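You operate a simulated robot arm through the tools that you are given. There is no shell and no other tool. Be economical: measure what you need, move in short steps, check, and stop when the job is done.

You run a simulated two-armed robot. Do the job below in one go: nothing can be reset, and whatever is moved stays where it is left.

Task
Take the bin on the top of the white table and put it away on the top of the grey table. Put the measuring cup from the top of the white table in the inside of the rinse tank. Open the upper packing drawer, put the tapered sleeve in the inside of the upper packing drawer and shut the drawer again. The order is free. Set down upright: measuring cup.
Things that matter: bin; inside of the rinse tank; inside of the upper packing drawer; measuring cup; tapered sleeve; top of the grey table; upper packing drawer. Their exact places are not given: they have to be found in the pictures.

The check looks at the end state, three seconds after you hand in, the way a careful person would. Anything else that was tipped, shoved, dropped, spilled or broken makes it a failure.

Robot
Two 7-joint arms with two-finger parallel grippers on one trunk, on a base that drives. Base frame: it is fixed to the floor where the robot stands at the start and does not move with it; the origin is under the middle of the robot, x ahead of it, y to its left, z up. Units: mm, degrees, N and s.
The left shoulder is at the start at [50, 187, 1135], the right one opposite. Places, roughly: inside of the rinse tank [3200, 1800, 800]; inside of the upper packing drawer [-500, 3800, 600]; tapered sleeve [750, 2250, 750]; top of the grey table [-1900, 2100, 800]; upper packing drawer [-500, 3700, 600]. Payload 3.43 kg a hand.
The tool frame of a hand sits at the grasp point between the pads (the TCP): z along the fingers, y along the line on which they close. The tips reach 30 mm beyond it. Largest opening 94 mm; finger width 28, thickness 10; the body of the gripper, 50 by 96 mm, starts 55 mm behind the TCP.
Orientation is that of the tool frame in the base frame, as a unit quaternion [x, y, z, w]. With the fingers straight down and closing along the base's y, the tool's x points along the base's -x, its y along +y and its z along -z.

Tools
- The arms move only by the tool play_rows. It takes "left_motion", "right_motion" or both (then of equal length, played together; a hand with none holds still); each is a list of rows, each an object of numbers (a shift or turn left out is 0, a gripper value left out holds the last): "tx", "ty", "tz": the shift along the base's x, y, z in units of 250 mm (1.0 is 250 mm); "rx", "ry", "rz": the turn, a rotation vector about the base's x, y, z in units of 120 degrees (1.0 is 120 degrees); "gripper": the closure in counts, from 0 (fully open) to 255 (shut). In form: [{"tx": .., "ty": .., "tz": .., "rx": .., "ry": .., "rz": .., "gripper": ..}, ...]. A call has 1 to 12 rows; each row is the pose to reach, as a shift and turn from the pose commanded when the call began. A call with a number of a shift or a turn outside -1 to 1 is refused whole. Rows are played at 5 a second. More than 50 mm and 8.6 degrees between two rows, or a gripper value outside its range, and nothing of the call is played. Where a pose cannot be reached the arm comes as near as it can. A force on the tool above 40 N (or 10 N above the force at the start of the call, whichever is more), or a blocked arm, ends the call early, and 0.2 s more pass. Each finger travels about 153 mm/s and halts on what it meets, pressing with about 29 N; the grip force reading is that of the motor and also rises with nothing between the fingers. The clock runs only during rows and for 0.2 s after the last one: add rows that repeat a pose to give the fingers time. It gives the time, the measured TCP pose, the force on the tool (base axes), the opening and the grip force at its end, in the units of the frame above (readings bear some noise), with the torque about the TCP (base axes, N m) and any sound that the robot's microphone picked up, and new pictures: "pictures" is both (left out), scene, wrist or none (wrist: the cameras of the hands that moved).
- Cameras (640 x 400 px; columns grow to the right, rows downward): "scene" is now at [149, 16.8, 1311.2]; the picture's right is [0.16, -0.99, 0.00], its down [-0.42, -0.07, -0.90] and it looks along [0.89, 0.15, -0.43] (base axes); focal length 280 px, centre (320, 200). "left" rides on the left gripper at [76, -14, -103] in its tool frame; the picture's right is [0.18, 0.98, 0.00], its down [-0.75, 0.14, -0.64] and it looks along [-0.63, 0.12, 0.77] (tool axes); focal length 243 px, centre (320, 200). "right" rides on the right gripper at [76, 14, -103] in its tool frame; the picture's right is [-0.18, 0.98, 0.00], its down [-0.75, -0.14, -0.64] and it looks along [-0.63, -0.12, 0.77] (tool axes); focal length 243 px, centre (320, 200).
- slide_trunk(by): slides the trunk up (or, below 0, down) by that many mm; the arms and the scene camera ride with it, the base frame stays. It gives what a move gives, with no picture.
- drive_base(legs): drives the robot by 1 to 6 legs, each [ahead, left, turn to the left] in mm, mm and degrees, along the robot's own axes; the way and the turn of a leg run together, so that a leg with both is an arc; at most 1500 mm and 180 degrees a leg. The arms and the cameras ride along, it lands a little off, and it stops where it bumps. It gives what a move gives, and a new picture of the scene camera.
- pan_tilt(pan, tilt): turns the head with the scene camera to pan (to the left, within 80 degrees either way) and tilt (down, from -29 to 69), counted from straight ahead of the robot. It gives what a move gives, and a new picture of the scene camera.
- locate(camera, pixels): for up to 12 pixels [column, row] of the newest picture of that camera ("zoom" is the newest enlarged one), the place [x, y, z] in the base frame of the surface seen there, good to about 3 mm. It takes no simulated time.
- inspect(camera, box): a new picture of the part [left, top, right, bottom] of that camera's present view, enlarged. It takes no simulated time.
- hand_in(): hands the job in; it is judged then, once.

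Work in short steps. Measure before you move; look again where a grasp or a placing could have gone wrong, and mend it. You have 110 turns and 260 pictures in all, those below and enlarged ones among them. Open the grippers and draw the arms clear of the work before you hand the job in, unless the task says otherwise; then end with one line.

The tools are called after "Call:" as a command line: name --argument value ..., lists and objects as JSON in quotes. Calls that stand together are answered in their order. play_rows: Moves the arms, as the interface text tells. Its arguments: {"type":"object","properties":{"left_motion":{"type":"array","items":{"type":"object","properties":{"tx":{"type":"number"},"ty":{"type":"number"},"tz":{"type":"number"},"rx":{"type":"number"},"ry":{"type":"number"},"rz":{"type":"number"},"gripper":{"type":"number"}}}},"right_motion":{"type":"array","items":{"type":"object","properties":{"tx":{"type":"number"},"ty":{"type":"number"},"tz":{"type":"number"},"rx":{"type":"number"},"ry":{"type":"number"},"rz":{"type":"number"},"gripper":{"type":"number"}}}},"pictures":{"type":"string","enum":["both","scene","wrist","none"]}},"required":[]} The other tools are called the same way: slide_trunk (by) slides the trunk up or down; drive_base (legs) drives the base; pan_tilt (pan, tilt) turns the head that bears the scene camera; locate (camera, pixels) gives the place of the surface under pixels of a picture; inspect (camera, box) takes an enlarged picture of a part of a camera's view; hand_in () hands the job in.

At the start:

```text
time_s: 0.0
left_tcp_pos: [350.9, 198.3, 1199.9]
left_orientation: [0.0, 1.0, 0.001, 0.0]
left_force: [-0.2, 0.0, 0.1]
left_ft_torque: [0.03, 0.05, -0.01]
left_gripper_width: 93.8
left_grip_force: 0.1
right_tcp_pos: [391.4, -97.4, 1199.1]
right_orientation: [0.002, 1.0, 0.0, 0.001]
right_force: [0.7, 0.1, 0.2]
right_ft_torque: [-0.04, 0.02, -0.03]
right_gripper_width: 93.8
right_grip_force: 0.0
trunk travel left (down, up): [-350.0, 82.0]
robot x, y, heading: [-0.2, 2.0, -0.2]
head pan, tilt: [9.4, 25.4]
```

scene: 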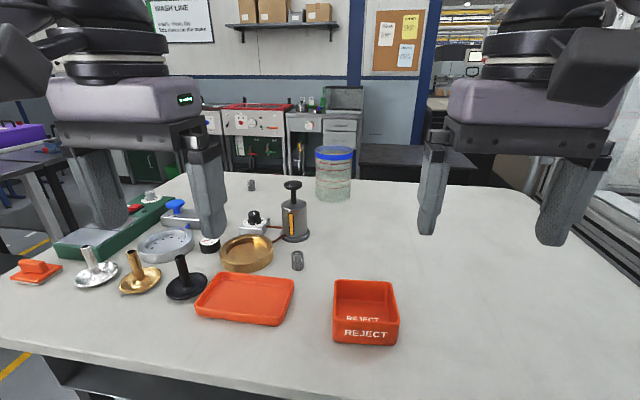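
right: 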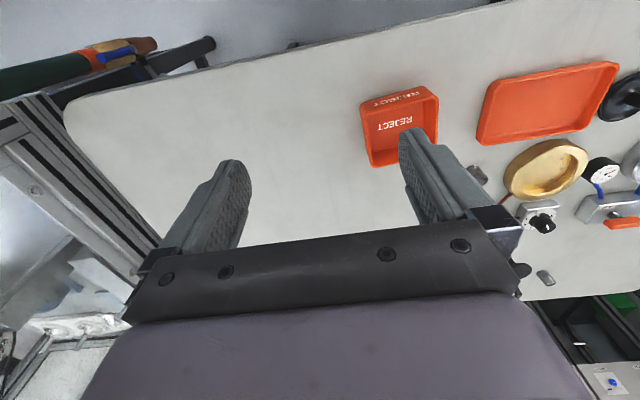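
left: 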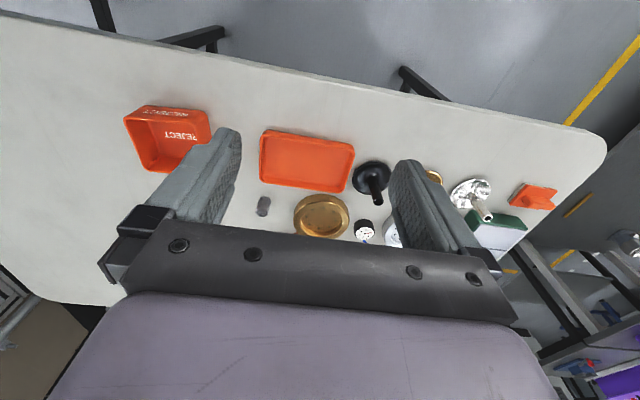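

I see a light table ahead with an orange REJECT bin at (365,310), a tray and several small parts. I enlarge the picture and look around with the head.

Call:
inspect --camera "scene" --box '[0, 150, 400, 400]'

Call:
locate --camera "scene" --pixels '[[365, 310], [333, 175], [40, 270], [5, 270], [240, 300], [600, 300], [250, 185], [20, 150], [350, 200], [430, 210]]'

Call:
pan_tilt --pan 70 --tilt 20

```text
1.60 times, centred on (200, 275) of scene
```

zoom: 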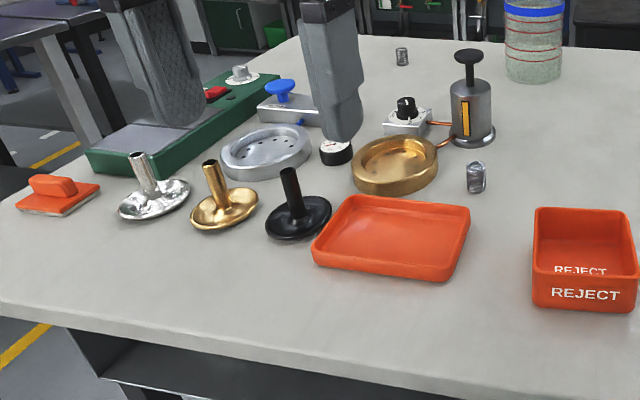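

```text
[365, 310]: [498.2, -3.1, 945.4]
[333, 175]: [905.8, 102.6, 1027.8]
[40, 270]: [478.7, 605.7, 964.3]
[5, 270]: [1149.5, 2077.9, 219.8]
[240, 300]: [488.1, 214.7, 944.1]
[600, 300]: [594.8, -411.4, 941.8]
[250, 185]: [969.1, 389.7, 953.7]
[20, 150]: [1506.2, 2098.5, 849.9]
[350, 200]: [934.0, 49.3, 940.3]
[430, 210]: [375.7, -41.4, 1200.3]
```

```text
time_s: 1.3
left_tcp_pos: [351.0, 199.5, 1199.6]
left_orientation: [0.0, 1.0, -0.001, 0.0]
left_force: [-0.3, -0.1, 0.4]
left_ft_torque: [-0.01, -0.02, -0.02]
left_gripper_width: 94.2
left_grip_force: 0.1
right_tcp_pos: [390.2, -98.5, 1198.5]
right_orientation: [0.001, 1.0, 0.001, 0.001]
right_force: [-0.2, -0.6, -0.3]
right_ft_torque: [0.01, -0.01, -0.04]
right_gripper_width: 93.9
right_grip_force: 0.0
trunk travel left (down, up): [-350.0, 82.0]
robot x, y, heading: [-3.3, 1.0, -0.2]
head pan, tilt: [70.0, 20.0]
```

scene: 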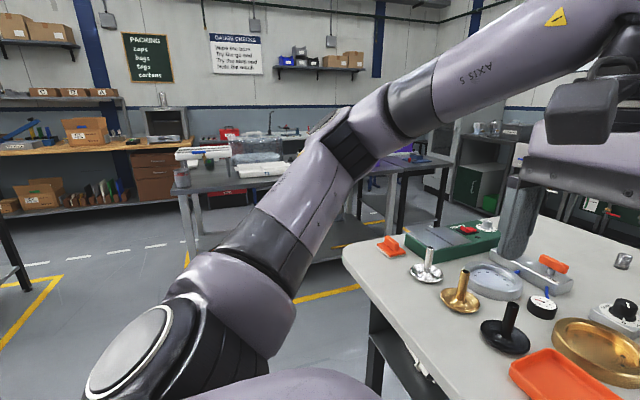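

The left side shows the packing bench at the back left and a table in the middle. I look to the right and straight ahead.

Call:
inspect --camera "scene" --box '[0, 60, 320, 260]'

Call:
pan_tilt --pan -60 --tilt 20

Call:
pan_tilt --pan 30 --tilt 10

Call:
pan_tilt --pan -5 --tilt 25

```text
2.00 times, centred on (160, 160) of scene
```

zoom: 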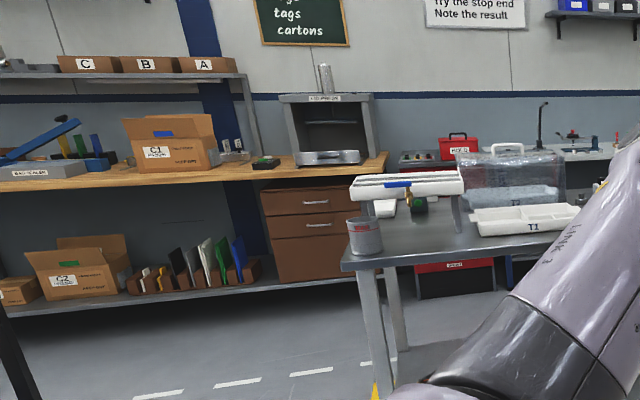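

```text
time_s: 3.4
left_tcp_pos: [351.2, 198.8, 1199.7]
left_orientation: [0.0, 1.0, 0.0, 0.0]
left_force: [-0.4, 0.3, 0.4]
left_ft_torque: [-0.03, 0.04, -0.01]
left_gripper_width: 94.0
left_grip_force: 0.0
right_tcp_pos: [390.5, -99.2, 1198.2]
right_orientation: [0.002, 1.0, 0.0, 0.0]
right_force: [0.5, 0.2, 0.2]
right_ft_torque: [0.03, 0.0, 0.03]
right_gripper_width: 94.1
right_grip_force: 0.1
trunk travel left (down, up): [-350.0, 82.0]
robot x, y, heading: [-1.1, 3.9, -0.4]
head pan, tilt: [-60.0, 20.0]
```

scene: 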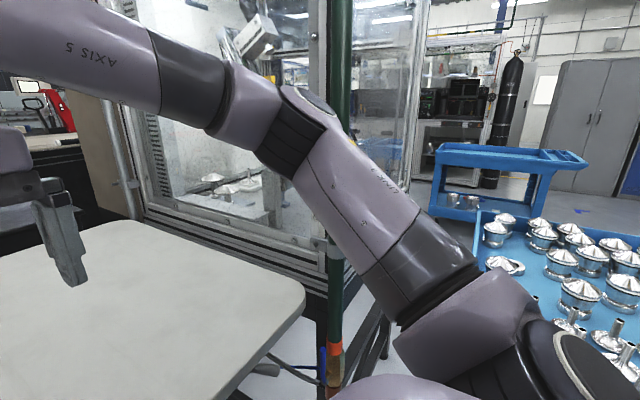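

```text
time_s: 5.1
left_tcp_pos: [351.4, 199.9, 1200.9]
left_orientation: [0.0, 1.0, 0.0, 0.001]
left_force: [-0.5, 0.8, -0.3]
left_ft_torque: [0.03, 0.01, -0.03]
left_gripper_width: 93.9
left_grip_force: 0.1
right_tcp_pos: [390.5, -98.2, 1198.3]
right_orientation: [0.0, 1.0, 0.0, 0.002]
right_force: [0.2, 0.2, -0.9]
right_ft_torque: [-0.03, 0.01, -0.03]
right_gripper_width: 94.1
right_grip_force: 0.0
trunk travel left (down, up): [-350.0, 82.0]
robot x, y, heading: [-3.6, -2.9, 0.0]
head pan, tilt: [30.0, 10.0]
```

scene: 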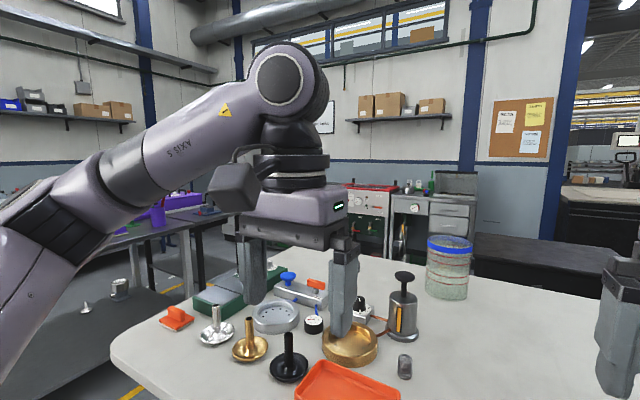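

```text
time_s: 6.1
left_tcp_pos: [351.3, 198.7, 1198.7]
left_orientation: [-0.001, 1.0, 0.0, 0.0]
left_force: [0.4, 0.4, -0.2]
left_ft_torque: [-0.04, 0.01, 0.03]
left_gripper_width: 93.9
left_grip_force: 0.1
right_tcp_pos: [390.9, -97.9, 1199.1]
right_orientation: [0.001, 1.0, 0.001, 0.0]
right_force: [0.4, -0.1, -1.1]
right_ft_torque: [0.02, 0.01, -0.01]
right_gripper_width: 94.0
right_grip_force: 0.1
trunk travel left (down, up): [-350.0, 82.0]
robot x, y, heading: [3.0, 3.5, 0.1]
head pan, tilt: [-5.0, 25.0]
```

scene: 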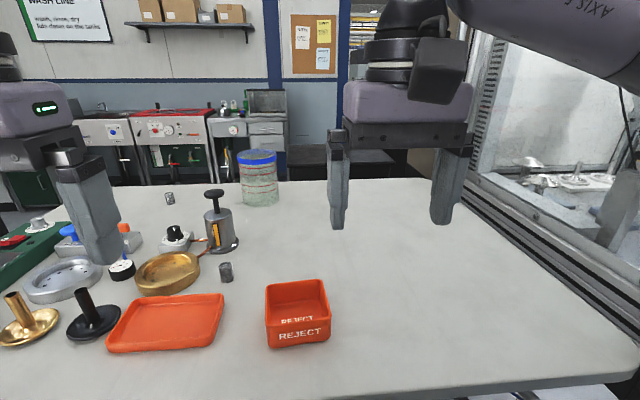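

The light table in front has the REJECT bin, but I don't see an obvious measuring cup yet. I enlarge the candidates.

Call:
inspect --camera "scene" --box '[140, 140, 300, 240]'

Call:
inspect --camera "scene" --box '[100, 220, 340, 370]'

Call:
inspect --camera "scene" --box '[70, 70, 310, 220]'

Call:
locate --camera "scene" --pixels '[[160, 125], [105, 130], [230, 127], [170, 197], [226, 270], [620, 250], [455, 395]]'

```text
4.00 times, centred on (220, 190) of scene
```

zoom: 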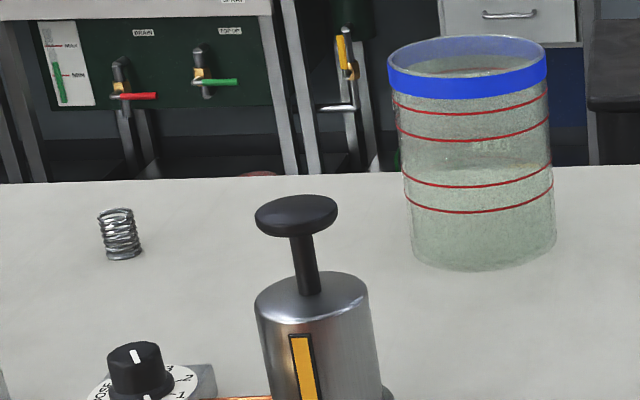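

```text
2.67 times, centred on (220, 295) of scene
```

zoom: 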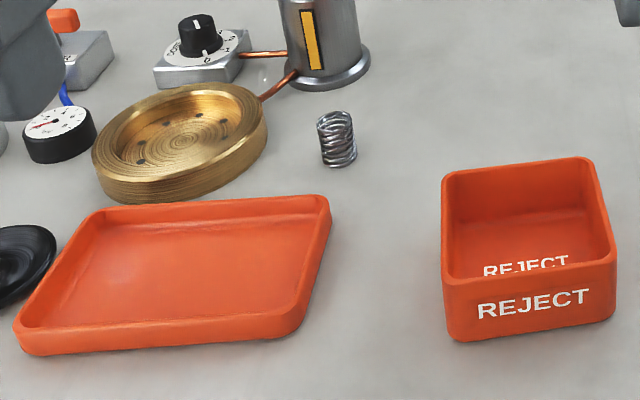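

```text
2.67 times, centred on (190, 145) of scene
```

zoom: 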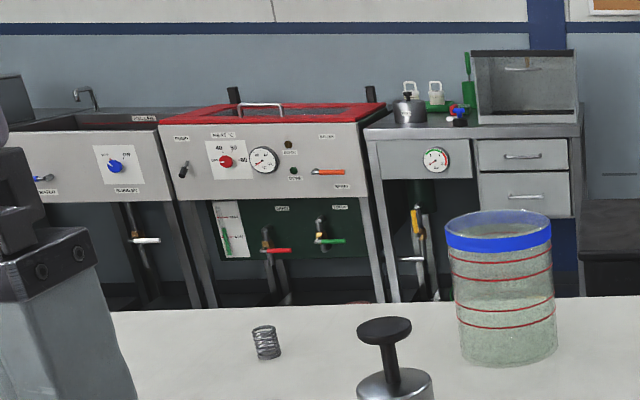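

```text
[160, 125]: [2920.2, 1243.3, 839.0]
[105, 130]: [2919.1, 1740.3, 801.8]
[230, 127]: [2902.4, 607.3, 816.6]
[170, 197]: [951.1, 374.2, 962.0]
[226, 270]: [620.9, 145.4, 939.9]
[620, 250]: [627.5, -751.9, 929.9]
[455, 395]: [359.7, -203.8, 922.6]
```

The blue-rimmed, graduated, open vessel at (258,178) is the likely measuring cup; RINSE tank is at about x 3200, y 1800. I measure cup and bin.

Call:
inspect --camera "scene" --box '[218, 138, 298, 218]'

Call:
locate --camera "scene" --pixels '[[239, 160], [276, 160], [258, 164], [258, 151], [258, 200], [243, 195], [277, 193], [266, 284], [325, 281], [330, 340], [269, 347], [297, 310]]'

```text
5.00 times, centred on (258, 178) of scene
```

zoom: 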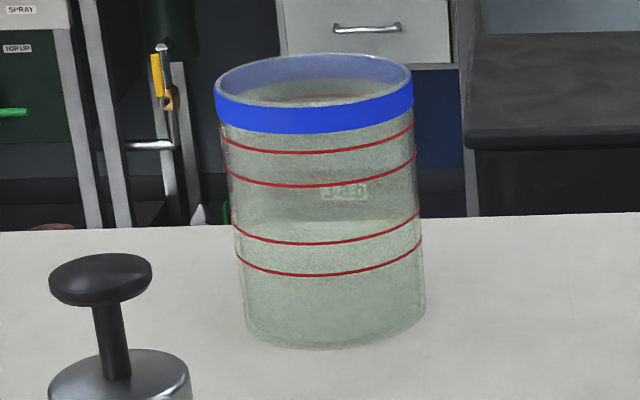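

```text
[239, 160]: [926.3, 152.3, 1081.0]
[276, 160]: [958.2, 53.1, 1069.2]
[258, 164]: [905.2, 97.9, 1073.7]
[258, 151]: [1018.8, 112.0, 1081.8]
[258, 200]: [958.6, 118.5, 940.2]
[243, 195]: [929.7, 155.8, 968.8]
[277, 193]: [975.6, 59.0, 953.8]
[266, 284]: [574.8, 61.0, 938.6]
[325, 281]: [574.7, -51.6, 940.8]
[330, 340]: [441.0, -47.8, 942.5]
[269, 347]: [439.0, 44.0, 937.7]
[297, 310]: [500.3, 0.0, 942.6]
```

The cup's rim spans about 105 mm, so it would have to be held by its wall. Before deciding, I turn the base left to see the rest of the room, including the grey table.

Call:
drive_base --legs '[[-200, 0, 0], [0, 0, 80]]'

Call:
pan_tilt --pan 50 --tilt 15

Call:
pan_tilt --pan -5 --tilt 15

```text
time_s: 11.1
left_tcp_pos: [-336.4, 379.9, 1200.8]
left_orientation: [-0.645, 0.764, 0.0, 0.0]
left_force: [-0.1, -0.1, 0.6]
left_ft_torque: [0.03, -0.02, -0.04]
left_gripper_width: 94.0
left_grip_force: 0.2
right_tcp_pos: [-37.0, 368.7, 1199.2]
right_orientation: [-0.644, 0.765, 0.001, 0.0]
right_force: [-0.4, 0.4, 0.0]
right_ft_torque: [0.02, -0.03, 0.01]
right_gripper_width: 94.0
right_grip_force: 0.0
trunk travel left (down, up): [-350.0, 82.0]
robot x, y, heading: [-200.7, 2.2, 80.5]
head pan, tilt: [-5.0, 25.0]
```

scene: 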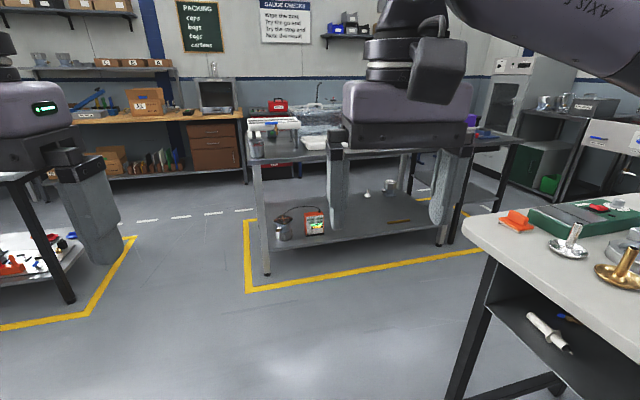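

```text
time_s: 12.4
left_tcp_pos: [-337.1, 380.0, 1200.5]
left_orientation: [-0.645, 0.764, 0.0, 0.0]
left_force: [-0.7, -0.8, 0.1]
left_ft_torque: [-0.01, -0.01, -0.01]
left_gripper_width: 94.3
left_grip_force: 0.0
right_tcp_pos: [-36.7, 369.3, 1197.4]
right_orientation: [-0.644, 0.765, 0.001, 0.0]
right_force: [-0.6, 0.1, 0.6]
right_ft_torque: [0.05, 0.0, 0.01]
right_gripper_width: 94.1
right_grip_force: 0.0
trunk travel left (down, up): [-350.0, 82.0]
robot x, y, heading: [-199.0, 0.1, 80.5]
head pan, tilt: [50.0, 15.0]
```

scene: 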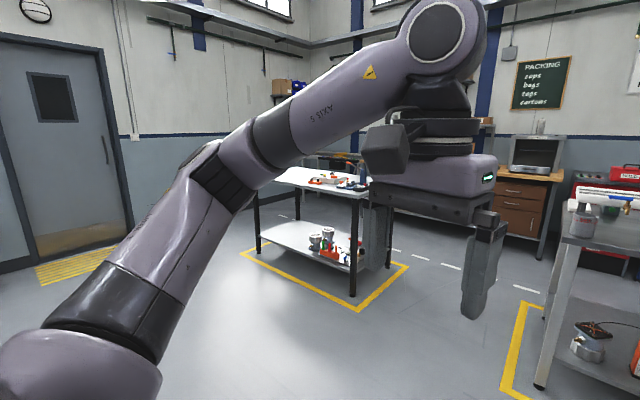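

```text
time_s: 13.6
left_tcp_pos: [-337.5, 380.4, 1201.6]
left_orientation: [-0.645, 0.764, 0.0, 0.0]
left_force: [1.7, 0.7, -0.5]
left_ft_torque: [-0.03, 0.02, 0.0]
left_gripper_width: 94.2
left_grip_force: 0.1
right_tcp_pos: [-37.5, 368.5, 1197.4]
right_orientation: [-0.644, 0.765, 0.001, 0.001]
right_force: [0.0, -0.3, 0.4]
right_ft_torque: [-0.01, 0.03, -0.02]
right_gripper_width: 93.9
right_grip_force: 0.0
trunk travel left (down, up): [-350.0, 82.0]
robot x, y, heading: [-197.2, 4.7, 80.3]
head pan, tilt: [-5.0, 15.0]
```

scene: 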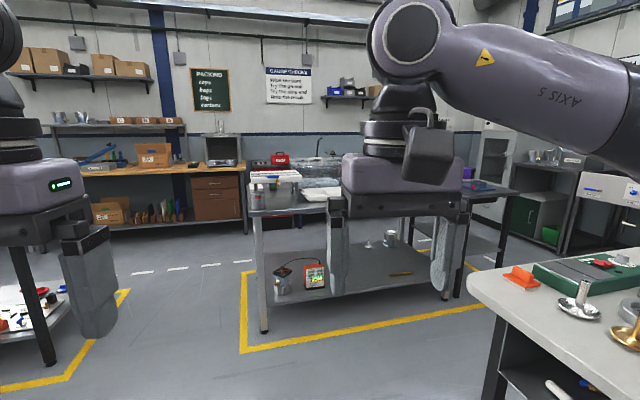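

A white-topped table is at the left rear. I turn further left to see it frontally.

Call:
drive_base --legs '[[0, 0, 45]]'

Call:
locate --camera "scene" --pixels '[[320, 210], [200, 210], [260, 300], [250, 190], [300, 190], [350, 190]]'

Call:
pan_tilt --pan 10 --tilt 15

```text
time_s: 16.0
left_tcp_pos: [-563.0, 176.1, 1200.0]
left_orientation: [0.886, -0.464, -0.001, 0.001]
left_force: [-0.4, -0.7, 0.1]
left_ft_torque: [-0.03, -0.01, 0.01]
left_gripper_width: 94.1
left_grip_force: 0.0
right_tcp_pos: [-342.3, 376.6, 1198.8]
right_orientation: [0.886, -0.464, -0.001, 0.0]
right_force: [0.1, -1.0, 0.2]
right_ft_torque: [0.03, -0.04, -0.02]
right_gripper_width: 94.0
right_grip_force: 0.1
trunk travel left (down, up): [-350.0, 82.0]
robot x, y, heading: [-201.3, -0.1, 124.5]
head pan, tilt: [-5.0, 15.0]
```

scene: 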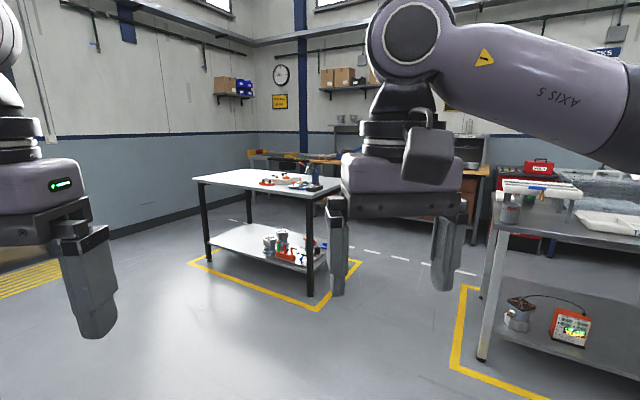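

```text
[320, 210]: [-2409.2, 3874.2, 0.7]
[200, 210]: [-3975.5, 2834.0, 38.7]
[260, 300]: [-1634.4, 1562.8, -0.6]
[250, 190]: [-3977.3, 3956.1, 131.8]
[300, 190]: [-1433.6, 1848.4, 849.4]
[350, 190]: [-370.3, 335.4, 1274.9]
```

```text
time_s: 16.8
left_tcp_pos: [-564.3, 174.9, 1200.0]
left_orientation: [0.886, -0.464, 0.0, -0.001]
left_force: [-0.6, 0.2, 0.2]
left_ft_torque: [0.03, -0.02, -0.01]
left_gripper_width: 94.1
left_grip_force: 0.0
right_tcp_pos: [-343.6, 377.2, 1199.0]
right_orientation: [0.886, -0.464, -0.001, 0.0]
right_force: [0.1, -0.4, -0.4]
right_ft_torque: [0.04, -0.02, 0.02]
right_gripper_width: 94.2
right_grip_force: 0.0
trunk travel left (down, up): [-350.0, 82.0]
robot x, y, heading: [-201.1, -1.1, 124.7]
head pan, tilt: [10.0, 15.0]
```

scene: 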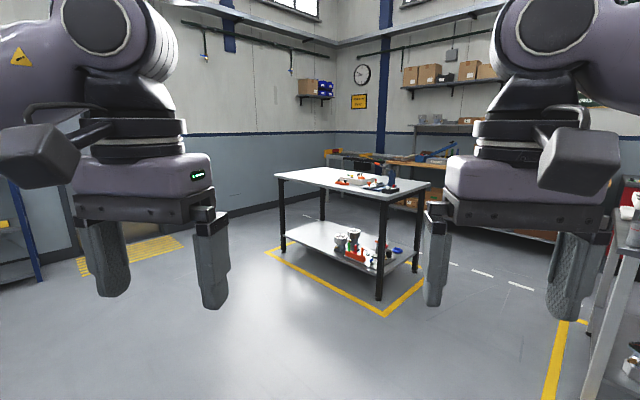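

That table (around [-1430..-2300, 1850..]) is the grey table, so the table in front at the start is the white one, and the graduated vessel is the measuring cup. I look right to measure the aisle between the white and middle tables.

Call:
pan_tilt --pan -75 --tilt 25

Call:
drive_base --legs '[[0, 0, -70]]'

Call:
pan_tilt --pan 0 --tilt 25

```text
time_s: 18.4
left_tcp_pos: [-564.5, 175.0, 1200.2]
left_orientation: [0.886, -0.464, 0.0, 0.0]
left_force: [0.6, 0.0, -0.6]
left_ft_torque: [-0.03, 0.01, -0.01]
left_gripper_width: 93.8
left_grip_force: 0.1
right_tcp_pos: [-342.9, 377.8, 1198.2]
right_orientation: [0.886, -0.464, -0.001, 0.001]
right_force: [0.2, -1.1, -1.4]
right_ft_torque: [-0.01, -0.03, 0.03]
right_gripper_width: 94.0
right_grip_force: 0.0
trunk travel left (down, up): [-350.0, 82.0]
robot x, y, heading: [-202.6, 3.5, 124.7]
head pan, tilt: [-75.0, 25.0]
```

scene: 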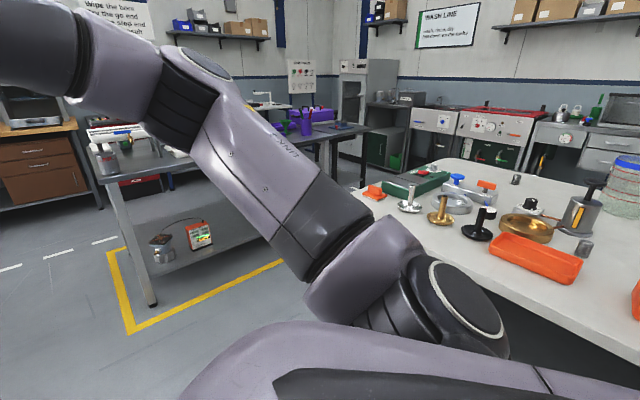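

```text
time_s: 21.9
left_tcp_pos: [-156.1, 401.6, 1200.3]
left_orientation: [-0.455, 0.891, 0.0, 0.0]
left_force: [0.1, 0.1, -0.9]
left_ft_torque: [0.02, -0.02, 0.03]
left_gripper_width: 93.9
left_grip_force: 0.1
right_tcp_pos: [109.1, 259.3, 1198.7]
right_orientation: [-0.455, 0.891, 0.001, 0.001]
right_force: [0.9, -0.4, -0.9]
right_ft_torque: [0.01, 0.0, 0.03]
right_gripper_width: 93.7
right_grip_force: 0.2
trunk travel left (down, up): [-350.0, 82.0]
robot x, y, heading: [-202.1, 1.5, 54.0]
head pan, tilt: [-75.0, 25.0]
```

scene: 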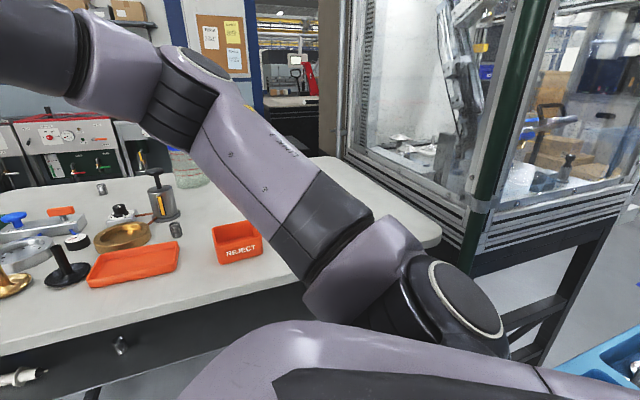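

```text
time_s: 23.3
left_tcp_pos: [-156.0, 401.3, 1201.1]
left_orientation: [-0.456, 0.89, 0.0, 0.0]
left_force: [0.3, 0.6, -0.1]
left_ft_torque: [0.0, 0.01, -0.01]
left_gripper_width: 94.0
left_grip_force: 0.0
right_tcp_pos: [107.8, 260.2, 1197.9]
right_orientation: [-0.456, 0.89, 0.001, 0.001]
right_force: [0.5, 0.4, 1.0]
right_ft_torque: [-0.01, 0.01, 0.02]
right_gripper_width: 93.9
right_grip_force: 0.1
trunk travel left (down, up): [-350.0, 82.0]
robot x, y, heading: [-197.2, -1.8, 54.3]
head pan, tilt: [0.0, 25.0]
```

scene: 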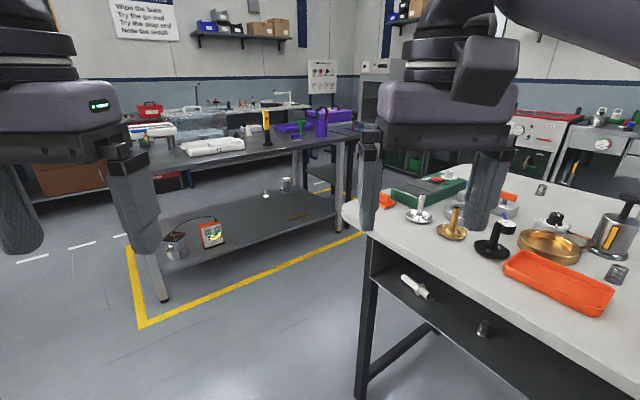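

Call:
locate --camera "scene" --pixels '[[140, 325], [165, 298], [240, 155], [345, 228], [348, 210], [360, 385], [330, 240], [280, 260], [262, 118], [175, 150], [410, 155], [200, 155]]'

Call:
inspect --camera "scene" --box '[120, 80, 360, 230]'

```text
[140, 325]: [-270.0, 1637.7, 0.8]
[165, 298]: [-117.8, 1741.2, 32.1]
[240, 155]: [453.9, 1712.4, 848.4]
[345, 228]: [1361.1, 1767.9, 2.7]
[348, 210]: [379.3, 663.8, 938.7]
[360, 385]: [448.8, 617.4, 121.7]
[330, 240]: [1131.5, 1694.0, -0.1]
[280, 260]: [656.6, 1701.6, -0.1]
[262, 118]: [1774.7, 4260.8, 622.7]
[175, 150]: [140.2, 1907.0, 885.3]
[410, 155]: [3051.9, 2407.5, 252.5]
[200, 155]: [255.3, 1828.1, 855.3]
```

```text
2.67 times, centred on (240, 155) of scene
```

zoom: 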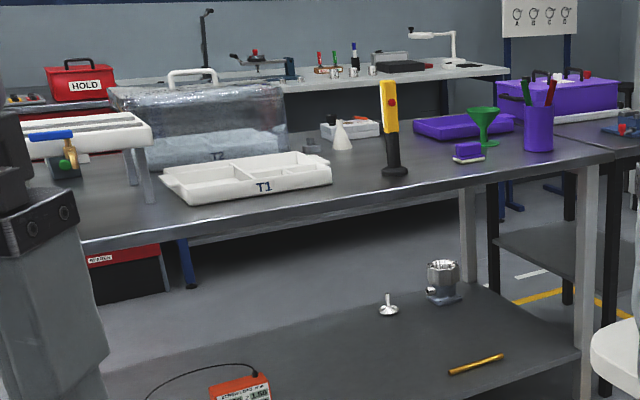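

The aisle (y 700–1690) is free. I drive through it to beyond the white table's left end, facing +x, then look back right.

Call:
drive_base --legs '[[0, 0, -54], [0, 1180, 0], [1500, 0, 0], [200, 0, 0]]'

Call:
pan_tilt --pan -75 --tilt 25

```text
time_s: 39.9
left_tcp_pos: [1831.0, 1379.3, 1200.1]
left_orientation: [-0.003, 1.0, 0.0, 0.0]
left_force: [0.2, 0.5, -1.3]
left_ft_torque: [0.01, 0.04, 0.0]
left_gripper_width: 94.0
left_grip_force: 0.0
right_tcp_pos: [1872.8, 1080.8, 1198.6]
right_orientation: [-0.002, 1.0, 0.001, 0.0]
right_force: [0.1, 0.3, -0.3]
right_ft_torque: [-0.02, 0.0, 0.01]
right_gripper_width: 94.2
right_grip_force: 0.1
trunk travel left (down, up): [-350.0, 82.0]
robot x, y, heading: [1483.3, 1174.2, 0.5]
head pan, tilt: [0.0, 25.0]
```

scene: 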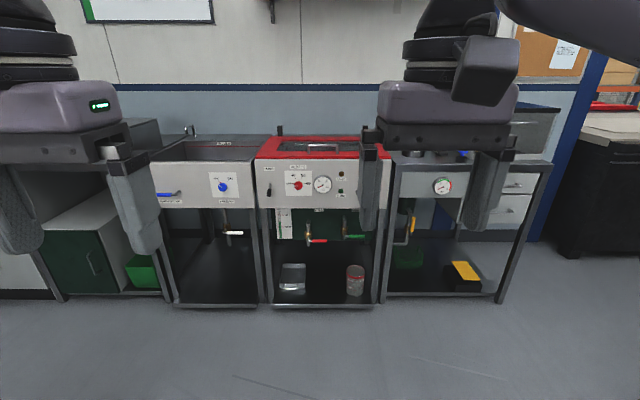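

```text
time_s: 41.3
left_tcp_pos: [1830.7, 1378.3, 1200.2]
left_orientation: [-0.003, 1.0, 0.0, 0.0]
left_force: [0.5, 0.3, -0.6]
left_ft_torque: [0.01, -0.01, -0.04]
left_gripper_width: 94.1
left_grip_force: 0.1
right_tcp_pos: [1871.0, 1080.0, 1197.8]
right_orientation: [-0.002, 1.0, 0.0, 0.001]
right_force: [-0.4, -0.9, 0.6]
right_ft_torque: [0.03, 0.0, 0.02]
right_gripper_width: 93.8
right_grip_force: 0.1
trunk travel left (down, up): [-350.0, 82.0]
robot x, y, heading: [1480.0, 1179.5, 0.4]
head pan, tilt: [-75.0, 25.0]
```

scene: 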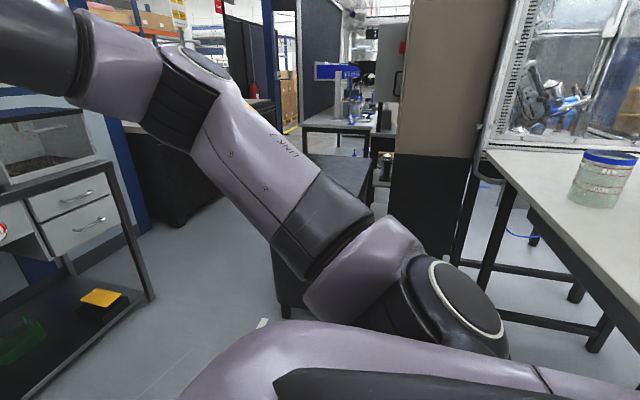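

The back side looks open near the cup; a black bench and a post stand beyond. I measure these.

Call:
locate --camera "scene" --pixels '[[490, 160], [560, 220], [630, 305], [600, 190], [281, 310], [350, 195], [330, 160], [400, 200], [590, 340], [260, 322]]'

Call:
drive_base --legs '[[200, 0, 0], [0, 0, -90]]'

Call:
pan_tilt --pan -40 --tilt 25

```text
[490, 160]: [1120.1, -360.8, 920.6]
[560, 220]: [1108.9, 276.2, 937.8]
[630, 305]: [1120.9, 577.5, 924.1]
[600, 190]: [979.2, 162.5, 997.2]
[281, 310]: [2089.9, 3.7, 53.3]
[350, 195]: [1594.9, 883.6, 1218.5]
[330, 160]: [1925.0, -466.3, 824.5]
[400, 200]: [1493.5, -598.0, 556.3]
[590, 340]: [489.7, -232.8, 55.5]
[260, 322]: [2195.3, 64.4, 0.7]
```

```text
time_s: 46.7
left_tcp_pos: [1883.9, 830.7, 1200.6]
left_orientation: [0.701, 0.713, 0.0, 0.0]
left_force: [0.1, 0.0, -0.5]
left_ft_torque: [0.04, -0.01, -0.01]
left_gripper_width: 93.8
left_grip_force: 0.0
right_tcp_pos: [1588.2, 787.0, 1197.9]
right_orientation: [0.701, 0.713, 0.0, 0.001]
right_force: [-0.4, -0.6, -0.3]
right_ft_torque: [0.02, 0.0, 0.0]
right_gripper_width: 94.2
right_grip_force: 0.1
trunk travel left (down, up): [-350.0, 82.0]
robot x, y, heading: [1679.3, 1177.4, -89.1]
head pan, tilt: [-75.0, 25.0]
```

scene: 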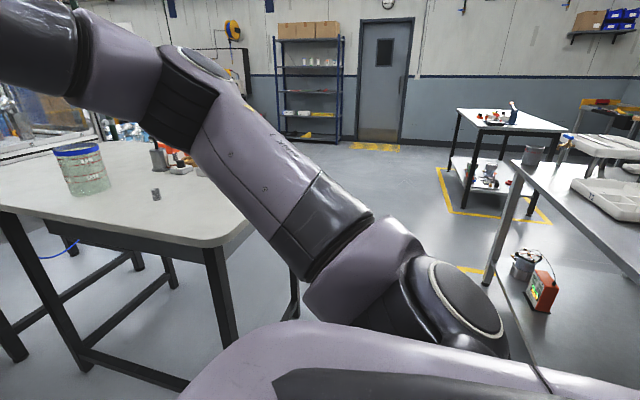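

```text
time_s: 47.7
left_tcp_pos: [1883.8, 831.0, 1201.3]
left_orientation: [0.701, 0.713, 0.0, 0.001]
left_force: [-0.2, 0.2, 0.5]
left_ft_torque: [0.0, 0.02, 0.0]
left_gripper_width: 94.2
left_grip_force: 0.1
right_tcp_pos: [1587.9, 786.2, 1199.4]
right_orientation: [0.701, 0.714, 0.0, 0.001]
right_force: [-0.2, 0.3, -1.3]
right_ft_torque: [0.02, 0.01, 0.02]
right_gripper_width: 94.2
right_grip_force: 0.1
trunk travel left (down, up): [-350.0, 82.0]
robot x, y, heading: [1680.6, 1180.7, -89.1]
head pan, tilt: [-40.0, 25.0]
```

scene: 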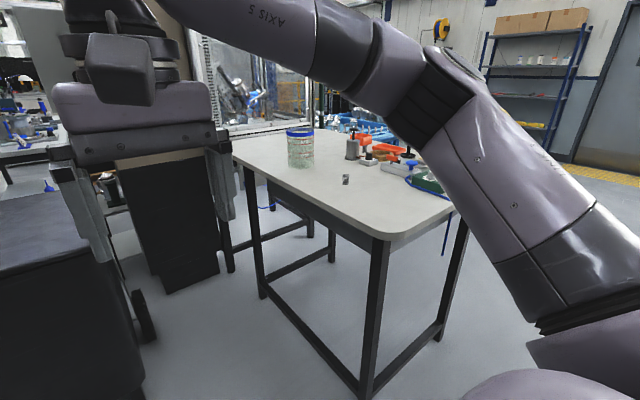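

The free space behind the table suffices. I turn to face -x and strafe to about (1480, 285), so the left hand can reach the cup.

Call:
drive_base --legs '[[0, 0, -91], [0, 895, 0], [190, 0, 0]]'

Call:
pan_tilt --pan 5 --tilt 35

```text
time_s: 55.7
left_tcp_pos: [1318.4, 180.2, 1200.6]
left_orientation: [1.0, -0.005, 0.0, 0.0]
left_force: [-0.5, 1.0, -0.3]
left_ft_torque: [-0.03, -0.05, 0.04]
left_gripper_width: 93.8
left_grip_force: 0.1
right_tcp_pos: [1281.3, 479.1, 1198.3]
right_orientation: [1.0, -0.006, -0.001, 0.001]
right_force: [0.1, -1.0, 1.1]
right_ft_torque: [-0.06, -0.01, -0.04]
right_gripper_width: 94.0
right_grip_force: 0.0
trunk travel left (down, up): [-350.0, 82.0]
robot x, y, heading: [1670.7, 373.3, 179.3]
head pan, tilt: [-40.0, 25.0]
stopped in leg 2: the robot was blocked; the commanded pose is now the measured one
```

scene: 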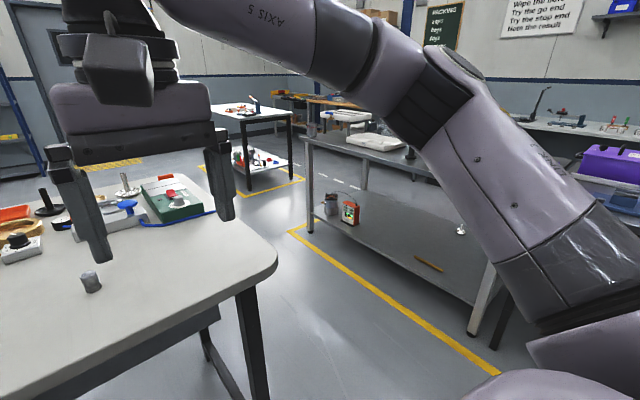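

```text
time_s: 56.9
left_tcp_pos: [1317.6, 180.6, 1201.6]
left_orientation: [1.0, -0.005, 0.0, -0.001]
left_force: [-0.3, -0.2, 0.2]
left_ft_torque: [-0.02, 0.0, -0.01]
left_gripper_width: 93.7
left_grip_force: 0.1
right_tcp_pos: [1282.4, 476.8, 1198.6]
right_orientation: [1.0, -0.005, -0.001, 0.0]
right_force: [-1.4, 0.1, 0.4]
right_ft_torque: [0.01, 0.02, -0.01]
right_gripper_width: 94.0
right_grip_force: 0.1
trunk travel left (down, up): [-350.0, 82.0]
robot x, y, heading: [1669.0, 378.1, 179.1]
head pan, tilt: [5.0, 35.0]
```

scene: 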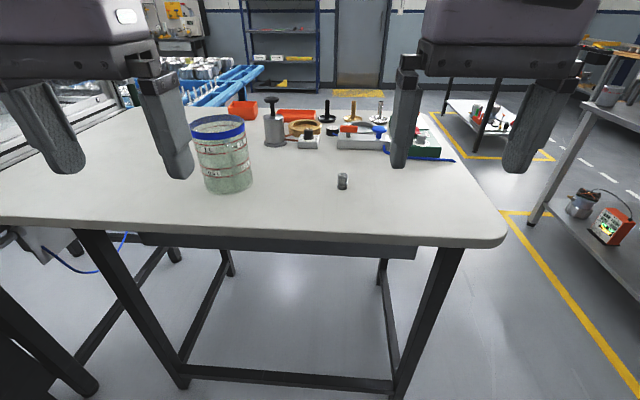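

Blocked by the bench at my left rear. I go ahead 190 first, then left a bit.

Call:
drive_base --legs '[[180, 0, 0], [0, 90, 0]]'

Call:
inspect --camera "left" --box '[0, 0, 640, 400]'

```text
time_s: 59.0
left_tcp_pos: [1119.7, 144.5, 1200.8]
left_orientation: [1.0, -0.011, 0.0, -0.001]
left_force: [-1.6, -0.3, -0.5]
left_ft_torque: [-0.06, -0.08, 0.06]
left_gripper_width: 94.0
left_grip_force: 0.1
right_tcp_pos: [1088.3, 441.7, 1199.4]
right_orientation: [1.0, -0.011, -0.001, 0.001]
right_force: [-0.3, 1.0, -0.3]
right_ft_torque: [0.0, -0.02, -0.02]
right_gripper_width: 94.1
right_grip_force: 0.1
trunk travel left (down, up): [-350.0, 82.0]
robot x, y, heading: [1481.2, 336.5, 178.3]
head pan, tilt: [5.0, 35.0]
stopped in leg 2: the robot was blocked; the commanded pose is now the measured one
```

scene: 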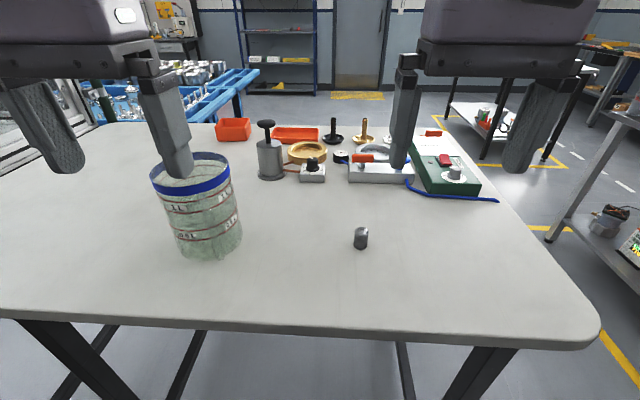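

```text
1.00 times, centred on (320, 200) of left
```

zoom: 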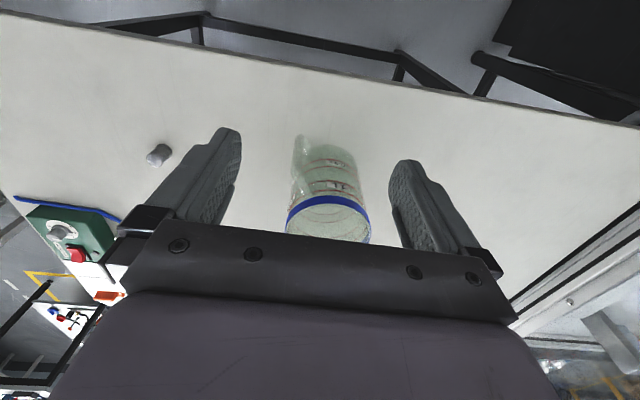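

Now at (1481, 336); cup is well placed for the left hand. I enlarge and measure its rim.

Call:
inspect --camera "scene" --box '[140, 140, 260, 270]'

Call:
locate --camera "scene" --pixels '[[152, 182], [229, 179], [190, 192], [200, 154], [215, 156], [205, 258], [180, 250], [238, 240], [160, 188], [222, 185], [195, 220]]'

```text
3.08 times, centred on (200, 205) of scene
```

zoom: 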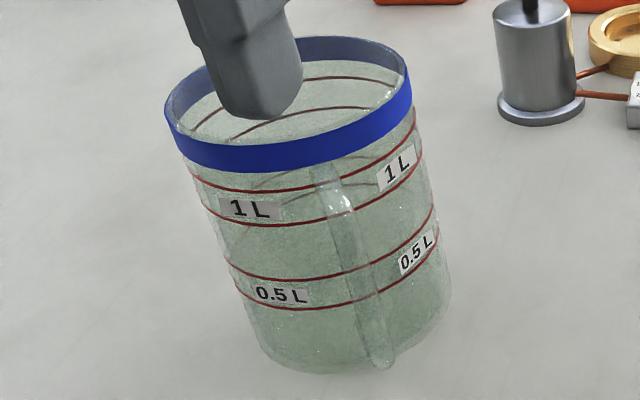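

```text
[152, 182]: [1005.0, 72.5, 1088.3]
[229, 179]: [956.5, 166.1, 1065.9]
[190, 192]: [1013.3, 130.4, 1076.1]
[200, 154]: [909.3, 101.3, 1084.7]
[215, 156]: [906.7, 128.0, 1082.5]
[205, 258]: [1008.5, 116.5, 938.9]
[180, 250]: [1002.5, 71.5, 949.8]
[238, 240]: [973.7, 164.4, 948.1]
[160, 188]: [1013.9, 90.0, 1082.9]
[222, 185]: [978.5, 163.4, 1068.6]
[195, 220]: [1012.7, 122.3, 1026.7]
```

The cup is empty, R≈53, centre ≈(960,113), rim at z≈1082, with a clear handle on the near side. I'll pinch the +y wall by the rim with the left hand; first move above it.

Call:
play_rows --left_motion '[{"tx": -0.18, "ty": 0.02}, {"tx": -0.36, "ty": 0.04}, {"tx": -0.54, "ty": 0.06}, {"tx": -0.64, "ty": 0.078}, {"tx": -0.64, "ty": 0.078}]'

```text
time_s: 60.2
left_tcp_pos: [960.4, 162.6, 1200.6]
left_orientation: [1.0, -0.011, -0.001, -0.001]
left_force: [-0.9, 0.6, -0.5]
left_ft_torque: [-0.01, -0.01, -0.01]
left_gripper_width: 93.9
left_grip_force: 0.0
right_tcp_pos: [1090.4, 440.7, 1198.8]
right_orientation: [1.0, -0.009, -0.002, 0.0]
right_force: [0.0, 0.2, -0.3]
right_ft_torque: [-0.04, -0.01, 0.0]
right_gripper_width: 93.9
right_grip_force: 0.1
trunk travel left (down, up): [-350.0, 82.0]
robot x, y, heading: [1475.0, 335.2, 178.3]
head pan, tilt: [5.0, 35.0]
```

scene: 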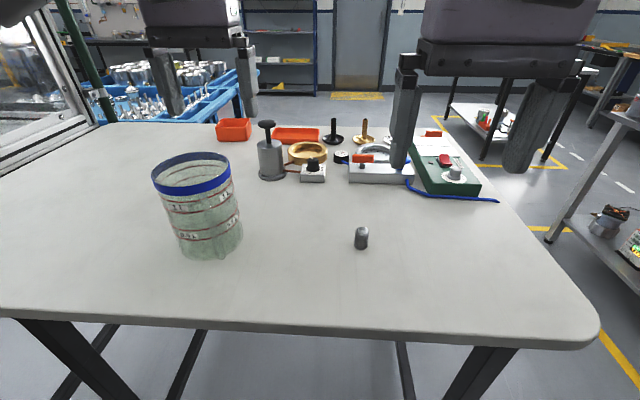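
left: 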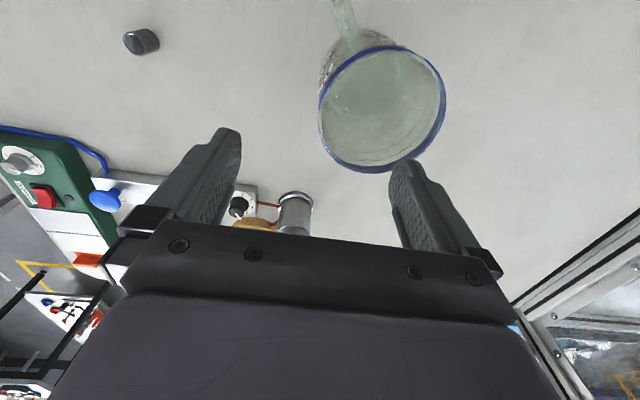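

Rim now seen whole in the left wrist picture, from (319,105) to (445,100). I measure it exactly.

Call:
locate --camera "left" --pixels '[[321, 105], [444, 100], [385, 170], [378, 48], [335, 65], [430, 140], [333, 148], [345, 25]]'

Call:
locate --camera "scene" --pixels '[[155, 184], [190, 195], [230, 180], [195, 154], [170, 160], [222, 159]]'

```text
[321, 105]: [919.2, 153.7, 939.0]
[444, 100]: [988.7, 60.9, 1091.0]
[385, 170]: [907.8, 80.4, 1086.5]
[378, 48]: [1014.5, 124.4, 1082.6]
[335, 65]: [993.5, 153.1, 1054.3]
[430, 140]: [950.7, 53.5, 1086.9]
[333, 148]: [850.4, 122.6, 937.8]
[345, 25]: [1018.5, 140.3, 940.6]
```

```text
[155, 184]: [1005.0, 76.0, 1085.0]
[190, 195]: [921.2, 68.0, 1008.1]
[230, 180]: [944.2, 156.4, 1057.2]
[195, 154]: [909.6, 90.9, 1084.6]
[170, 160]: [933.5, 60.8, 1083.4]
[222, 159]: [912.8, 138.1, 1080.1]
```

Circle fit gives centre (961,110), R≈56; the +y wall is at y≈164, exactly below the hand. I go down to z 1045 with the wall between the fingers.

Call:
play_rows --left_motion '[{"tz": -0.18, "ty": 0.006}, {"tz": -0.36, "ty": 0.006}, {"tz": -0.5, "ty": 0.006}, {"tz": -0.62, "ty": 0.006}, {"tz": -0.62, "ty": 0.006}]'

```text
time_s: 61.4
left_tcp_pos: [962.6, 161.8, 1045.6]
left_orientation: [1.0, -0.012, -0.001, -0.002]
left_force: [0.6, -0.3, -0.1]
left_ft_torque: [-0.01, -0.04, 0.0]
left_gripper_width: 94.0
left_grip_force: 0.1
right_tcp_pos: [1090.3, 439.2, 1199.2]
right_orientation: [1.0, -0.01, -0.003, -0.001]
right_force: [0.1, 0.4, 0.0]
right_ft_torque: [0.01, 0.02, 0.0]
right_gripper_width: 94.1
right_grip_force: 0.1
trunk travel left (down, up): [-350.0, 82.0]
robot x, y, heading: [1476.9, 334.8, 178.3]
head pan, tilt: [5.0, 35.0]
```

scene: 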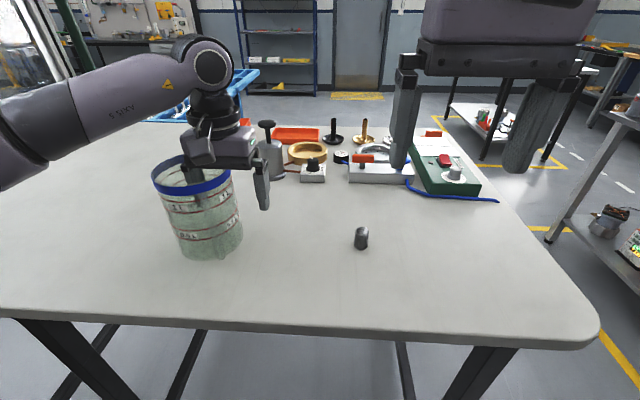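
left: 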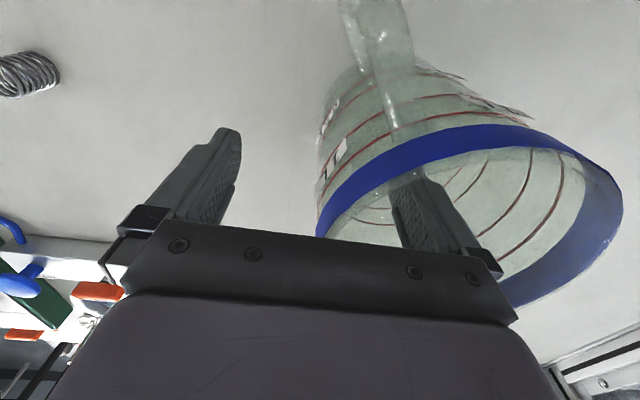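

One finger is inside and one outside. I close.

Call:
play_rows --left_motion '[{"gripper": 120}, {"gripper": 255}, {"gripper": 255}, {"gripper": 255}]'

```text
time_s: 62.4
left_tcp_pos: [962.4, 161.8, 1046.6]
left_orientation: [1.0, -0.011, -0.001, -0.001]
left_force: [-0.4, -1.1, 1.3]
left_ft_torque: [-0.21, -0.05, -0.04]
left_gripper_width: 7.8
left_grip_force: 28.8
right_tcp_pos: [1090.4, 439.6, 1199.7]
right_orientation: [1.0, -0.011, -0.003, 0.0]
right_force: [-0.7, -0.1, -0.4]
right_ft_torque: [0.0, -0.01, -0.01]
right_gripper_width: 93.9
right_grip_force: 0.1
trunk travel left (down, up): [-350.0, 82.0]
robot x, y, heading: [1474.6, 333.6, 178.4]
head pan, tilt: [5.0, 35.0]
```

scene: 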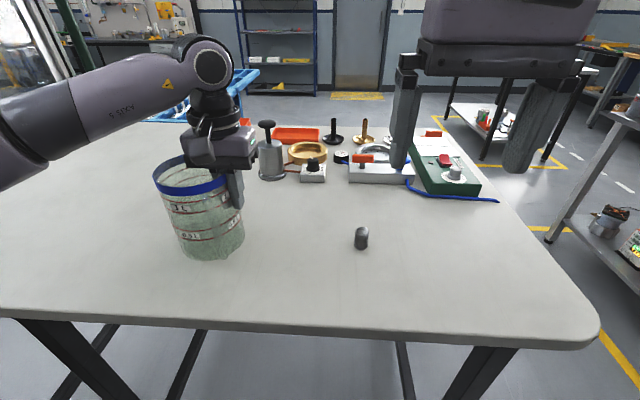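
left: 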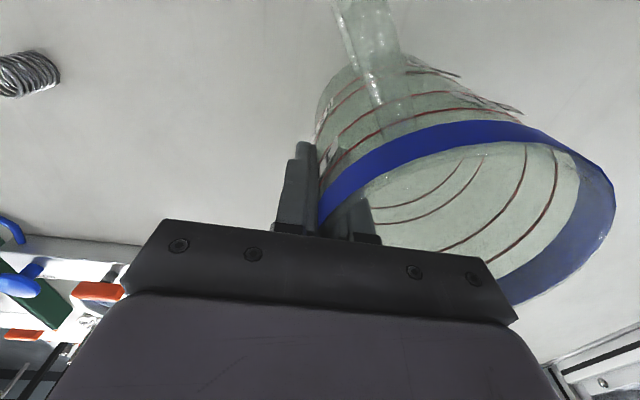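

Held: width 7.8, grip 29 N. I lift to about 1230 and pull in toward the robot.

Call:
play_rows --left_motion '[{"tz": 0.1}, {"tz": 0.28}, {"tz": 0.46}, {"tz": 0.62}, {"tz": 0.7}, {"tz": 0.7}]'

```text
time_s: 63.8
left_tcp_pos: [961.2, 163.5, 1221.1]
left_orientation: [1.0, -0.012, 0.0, -0.002]
left_force: [-0.4, 0.0, -2.1]
left_ft_torque: [0.08, 0.0, -0.01]
left_gripper_width: 7.5
left_grip_force: 28.5
right_tcp_pos: [1090.3, 439.3, 1199.3]
right_orientation: [1.0, -0.01, -0.003, -0.001]
right_force: [0.4, -0.8, 0.2]
right_ft_torque: [-0.01, 0.0, 0.03]
right_gripper_width: 94.0
right_grip_force: 0.1
trunk travel left (down, up): [-350.0, 82.0]
robot x, y, heading: [1480.0, 335.6, 178.6]
head pan, tilt: [5.0, 35.0]
```

scene: 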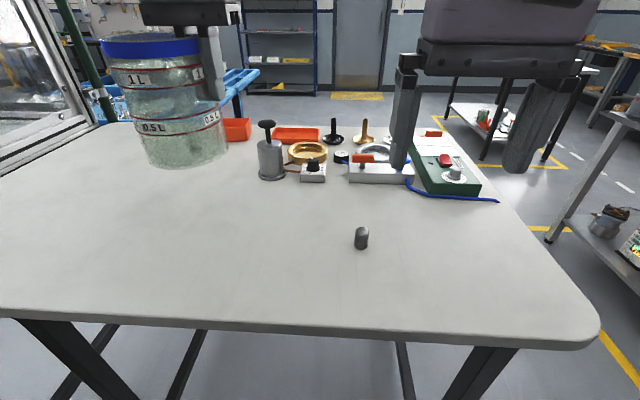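
left: 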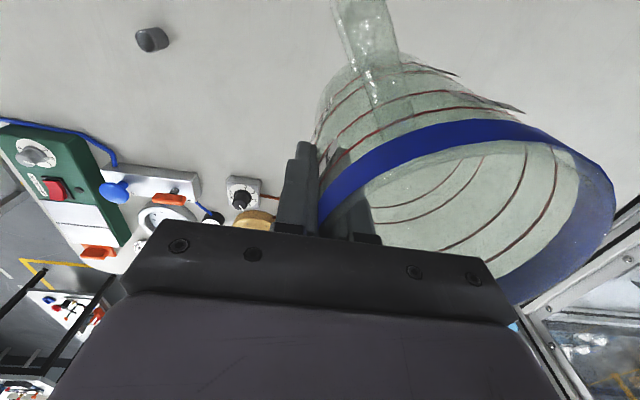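

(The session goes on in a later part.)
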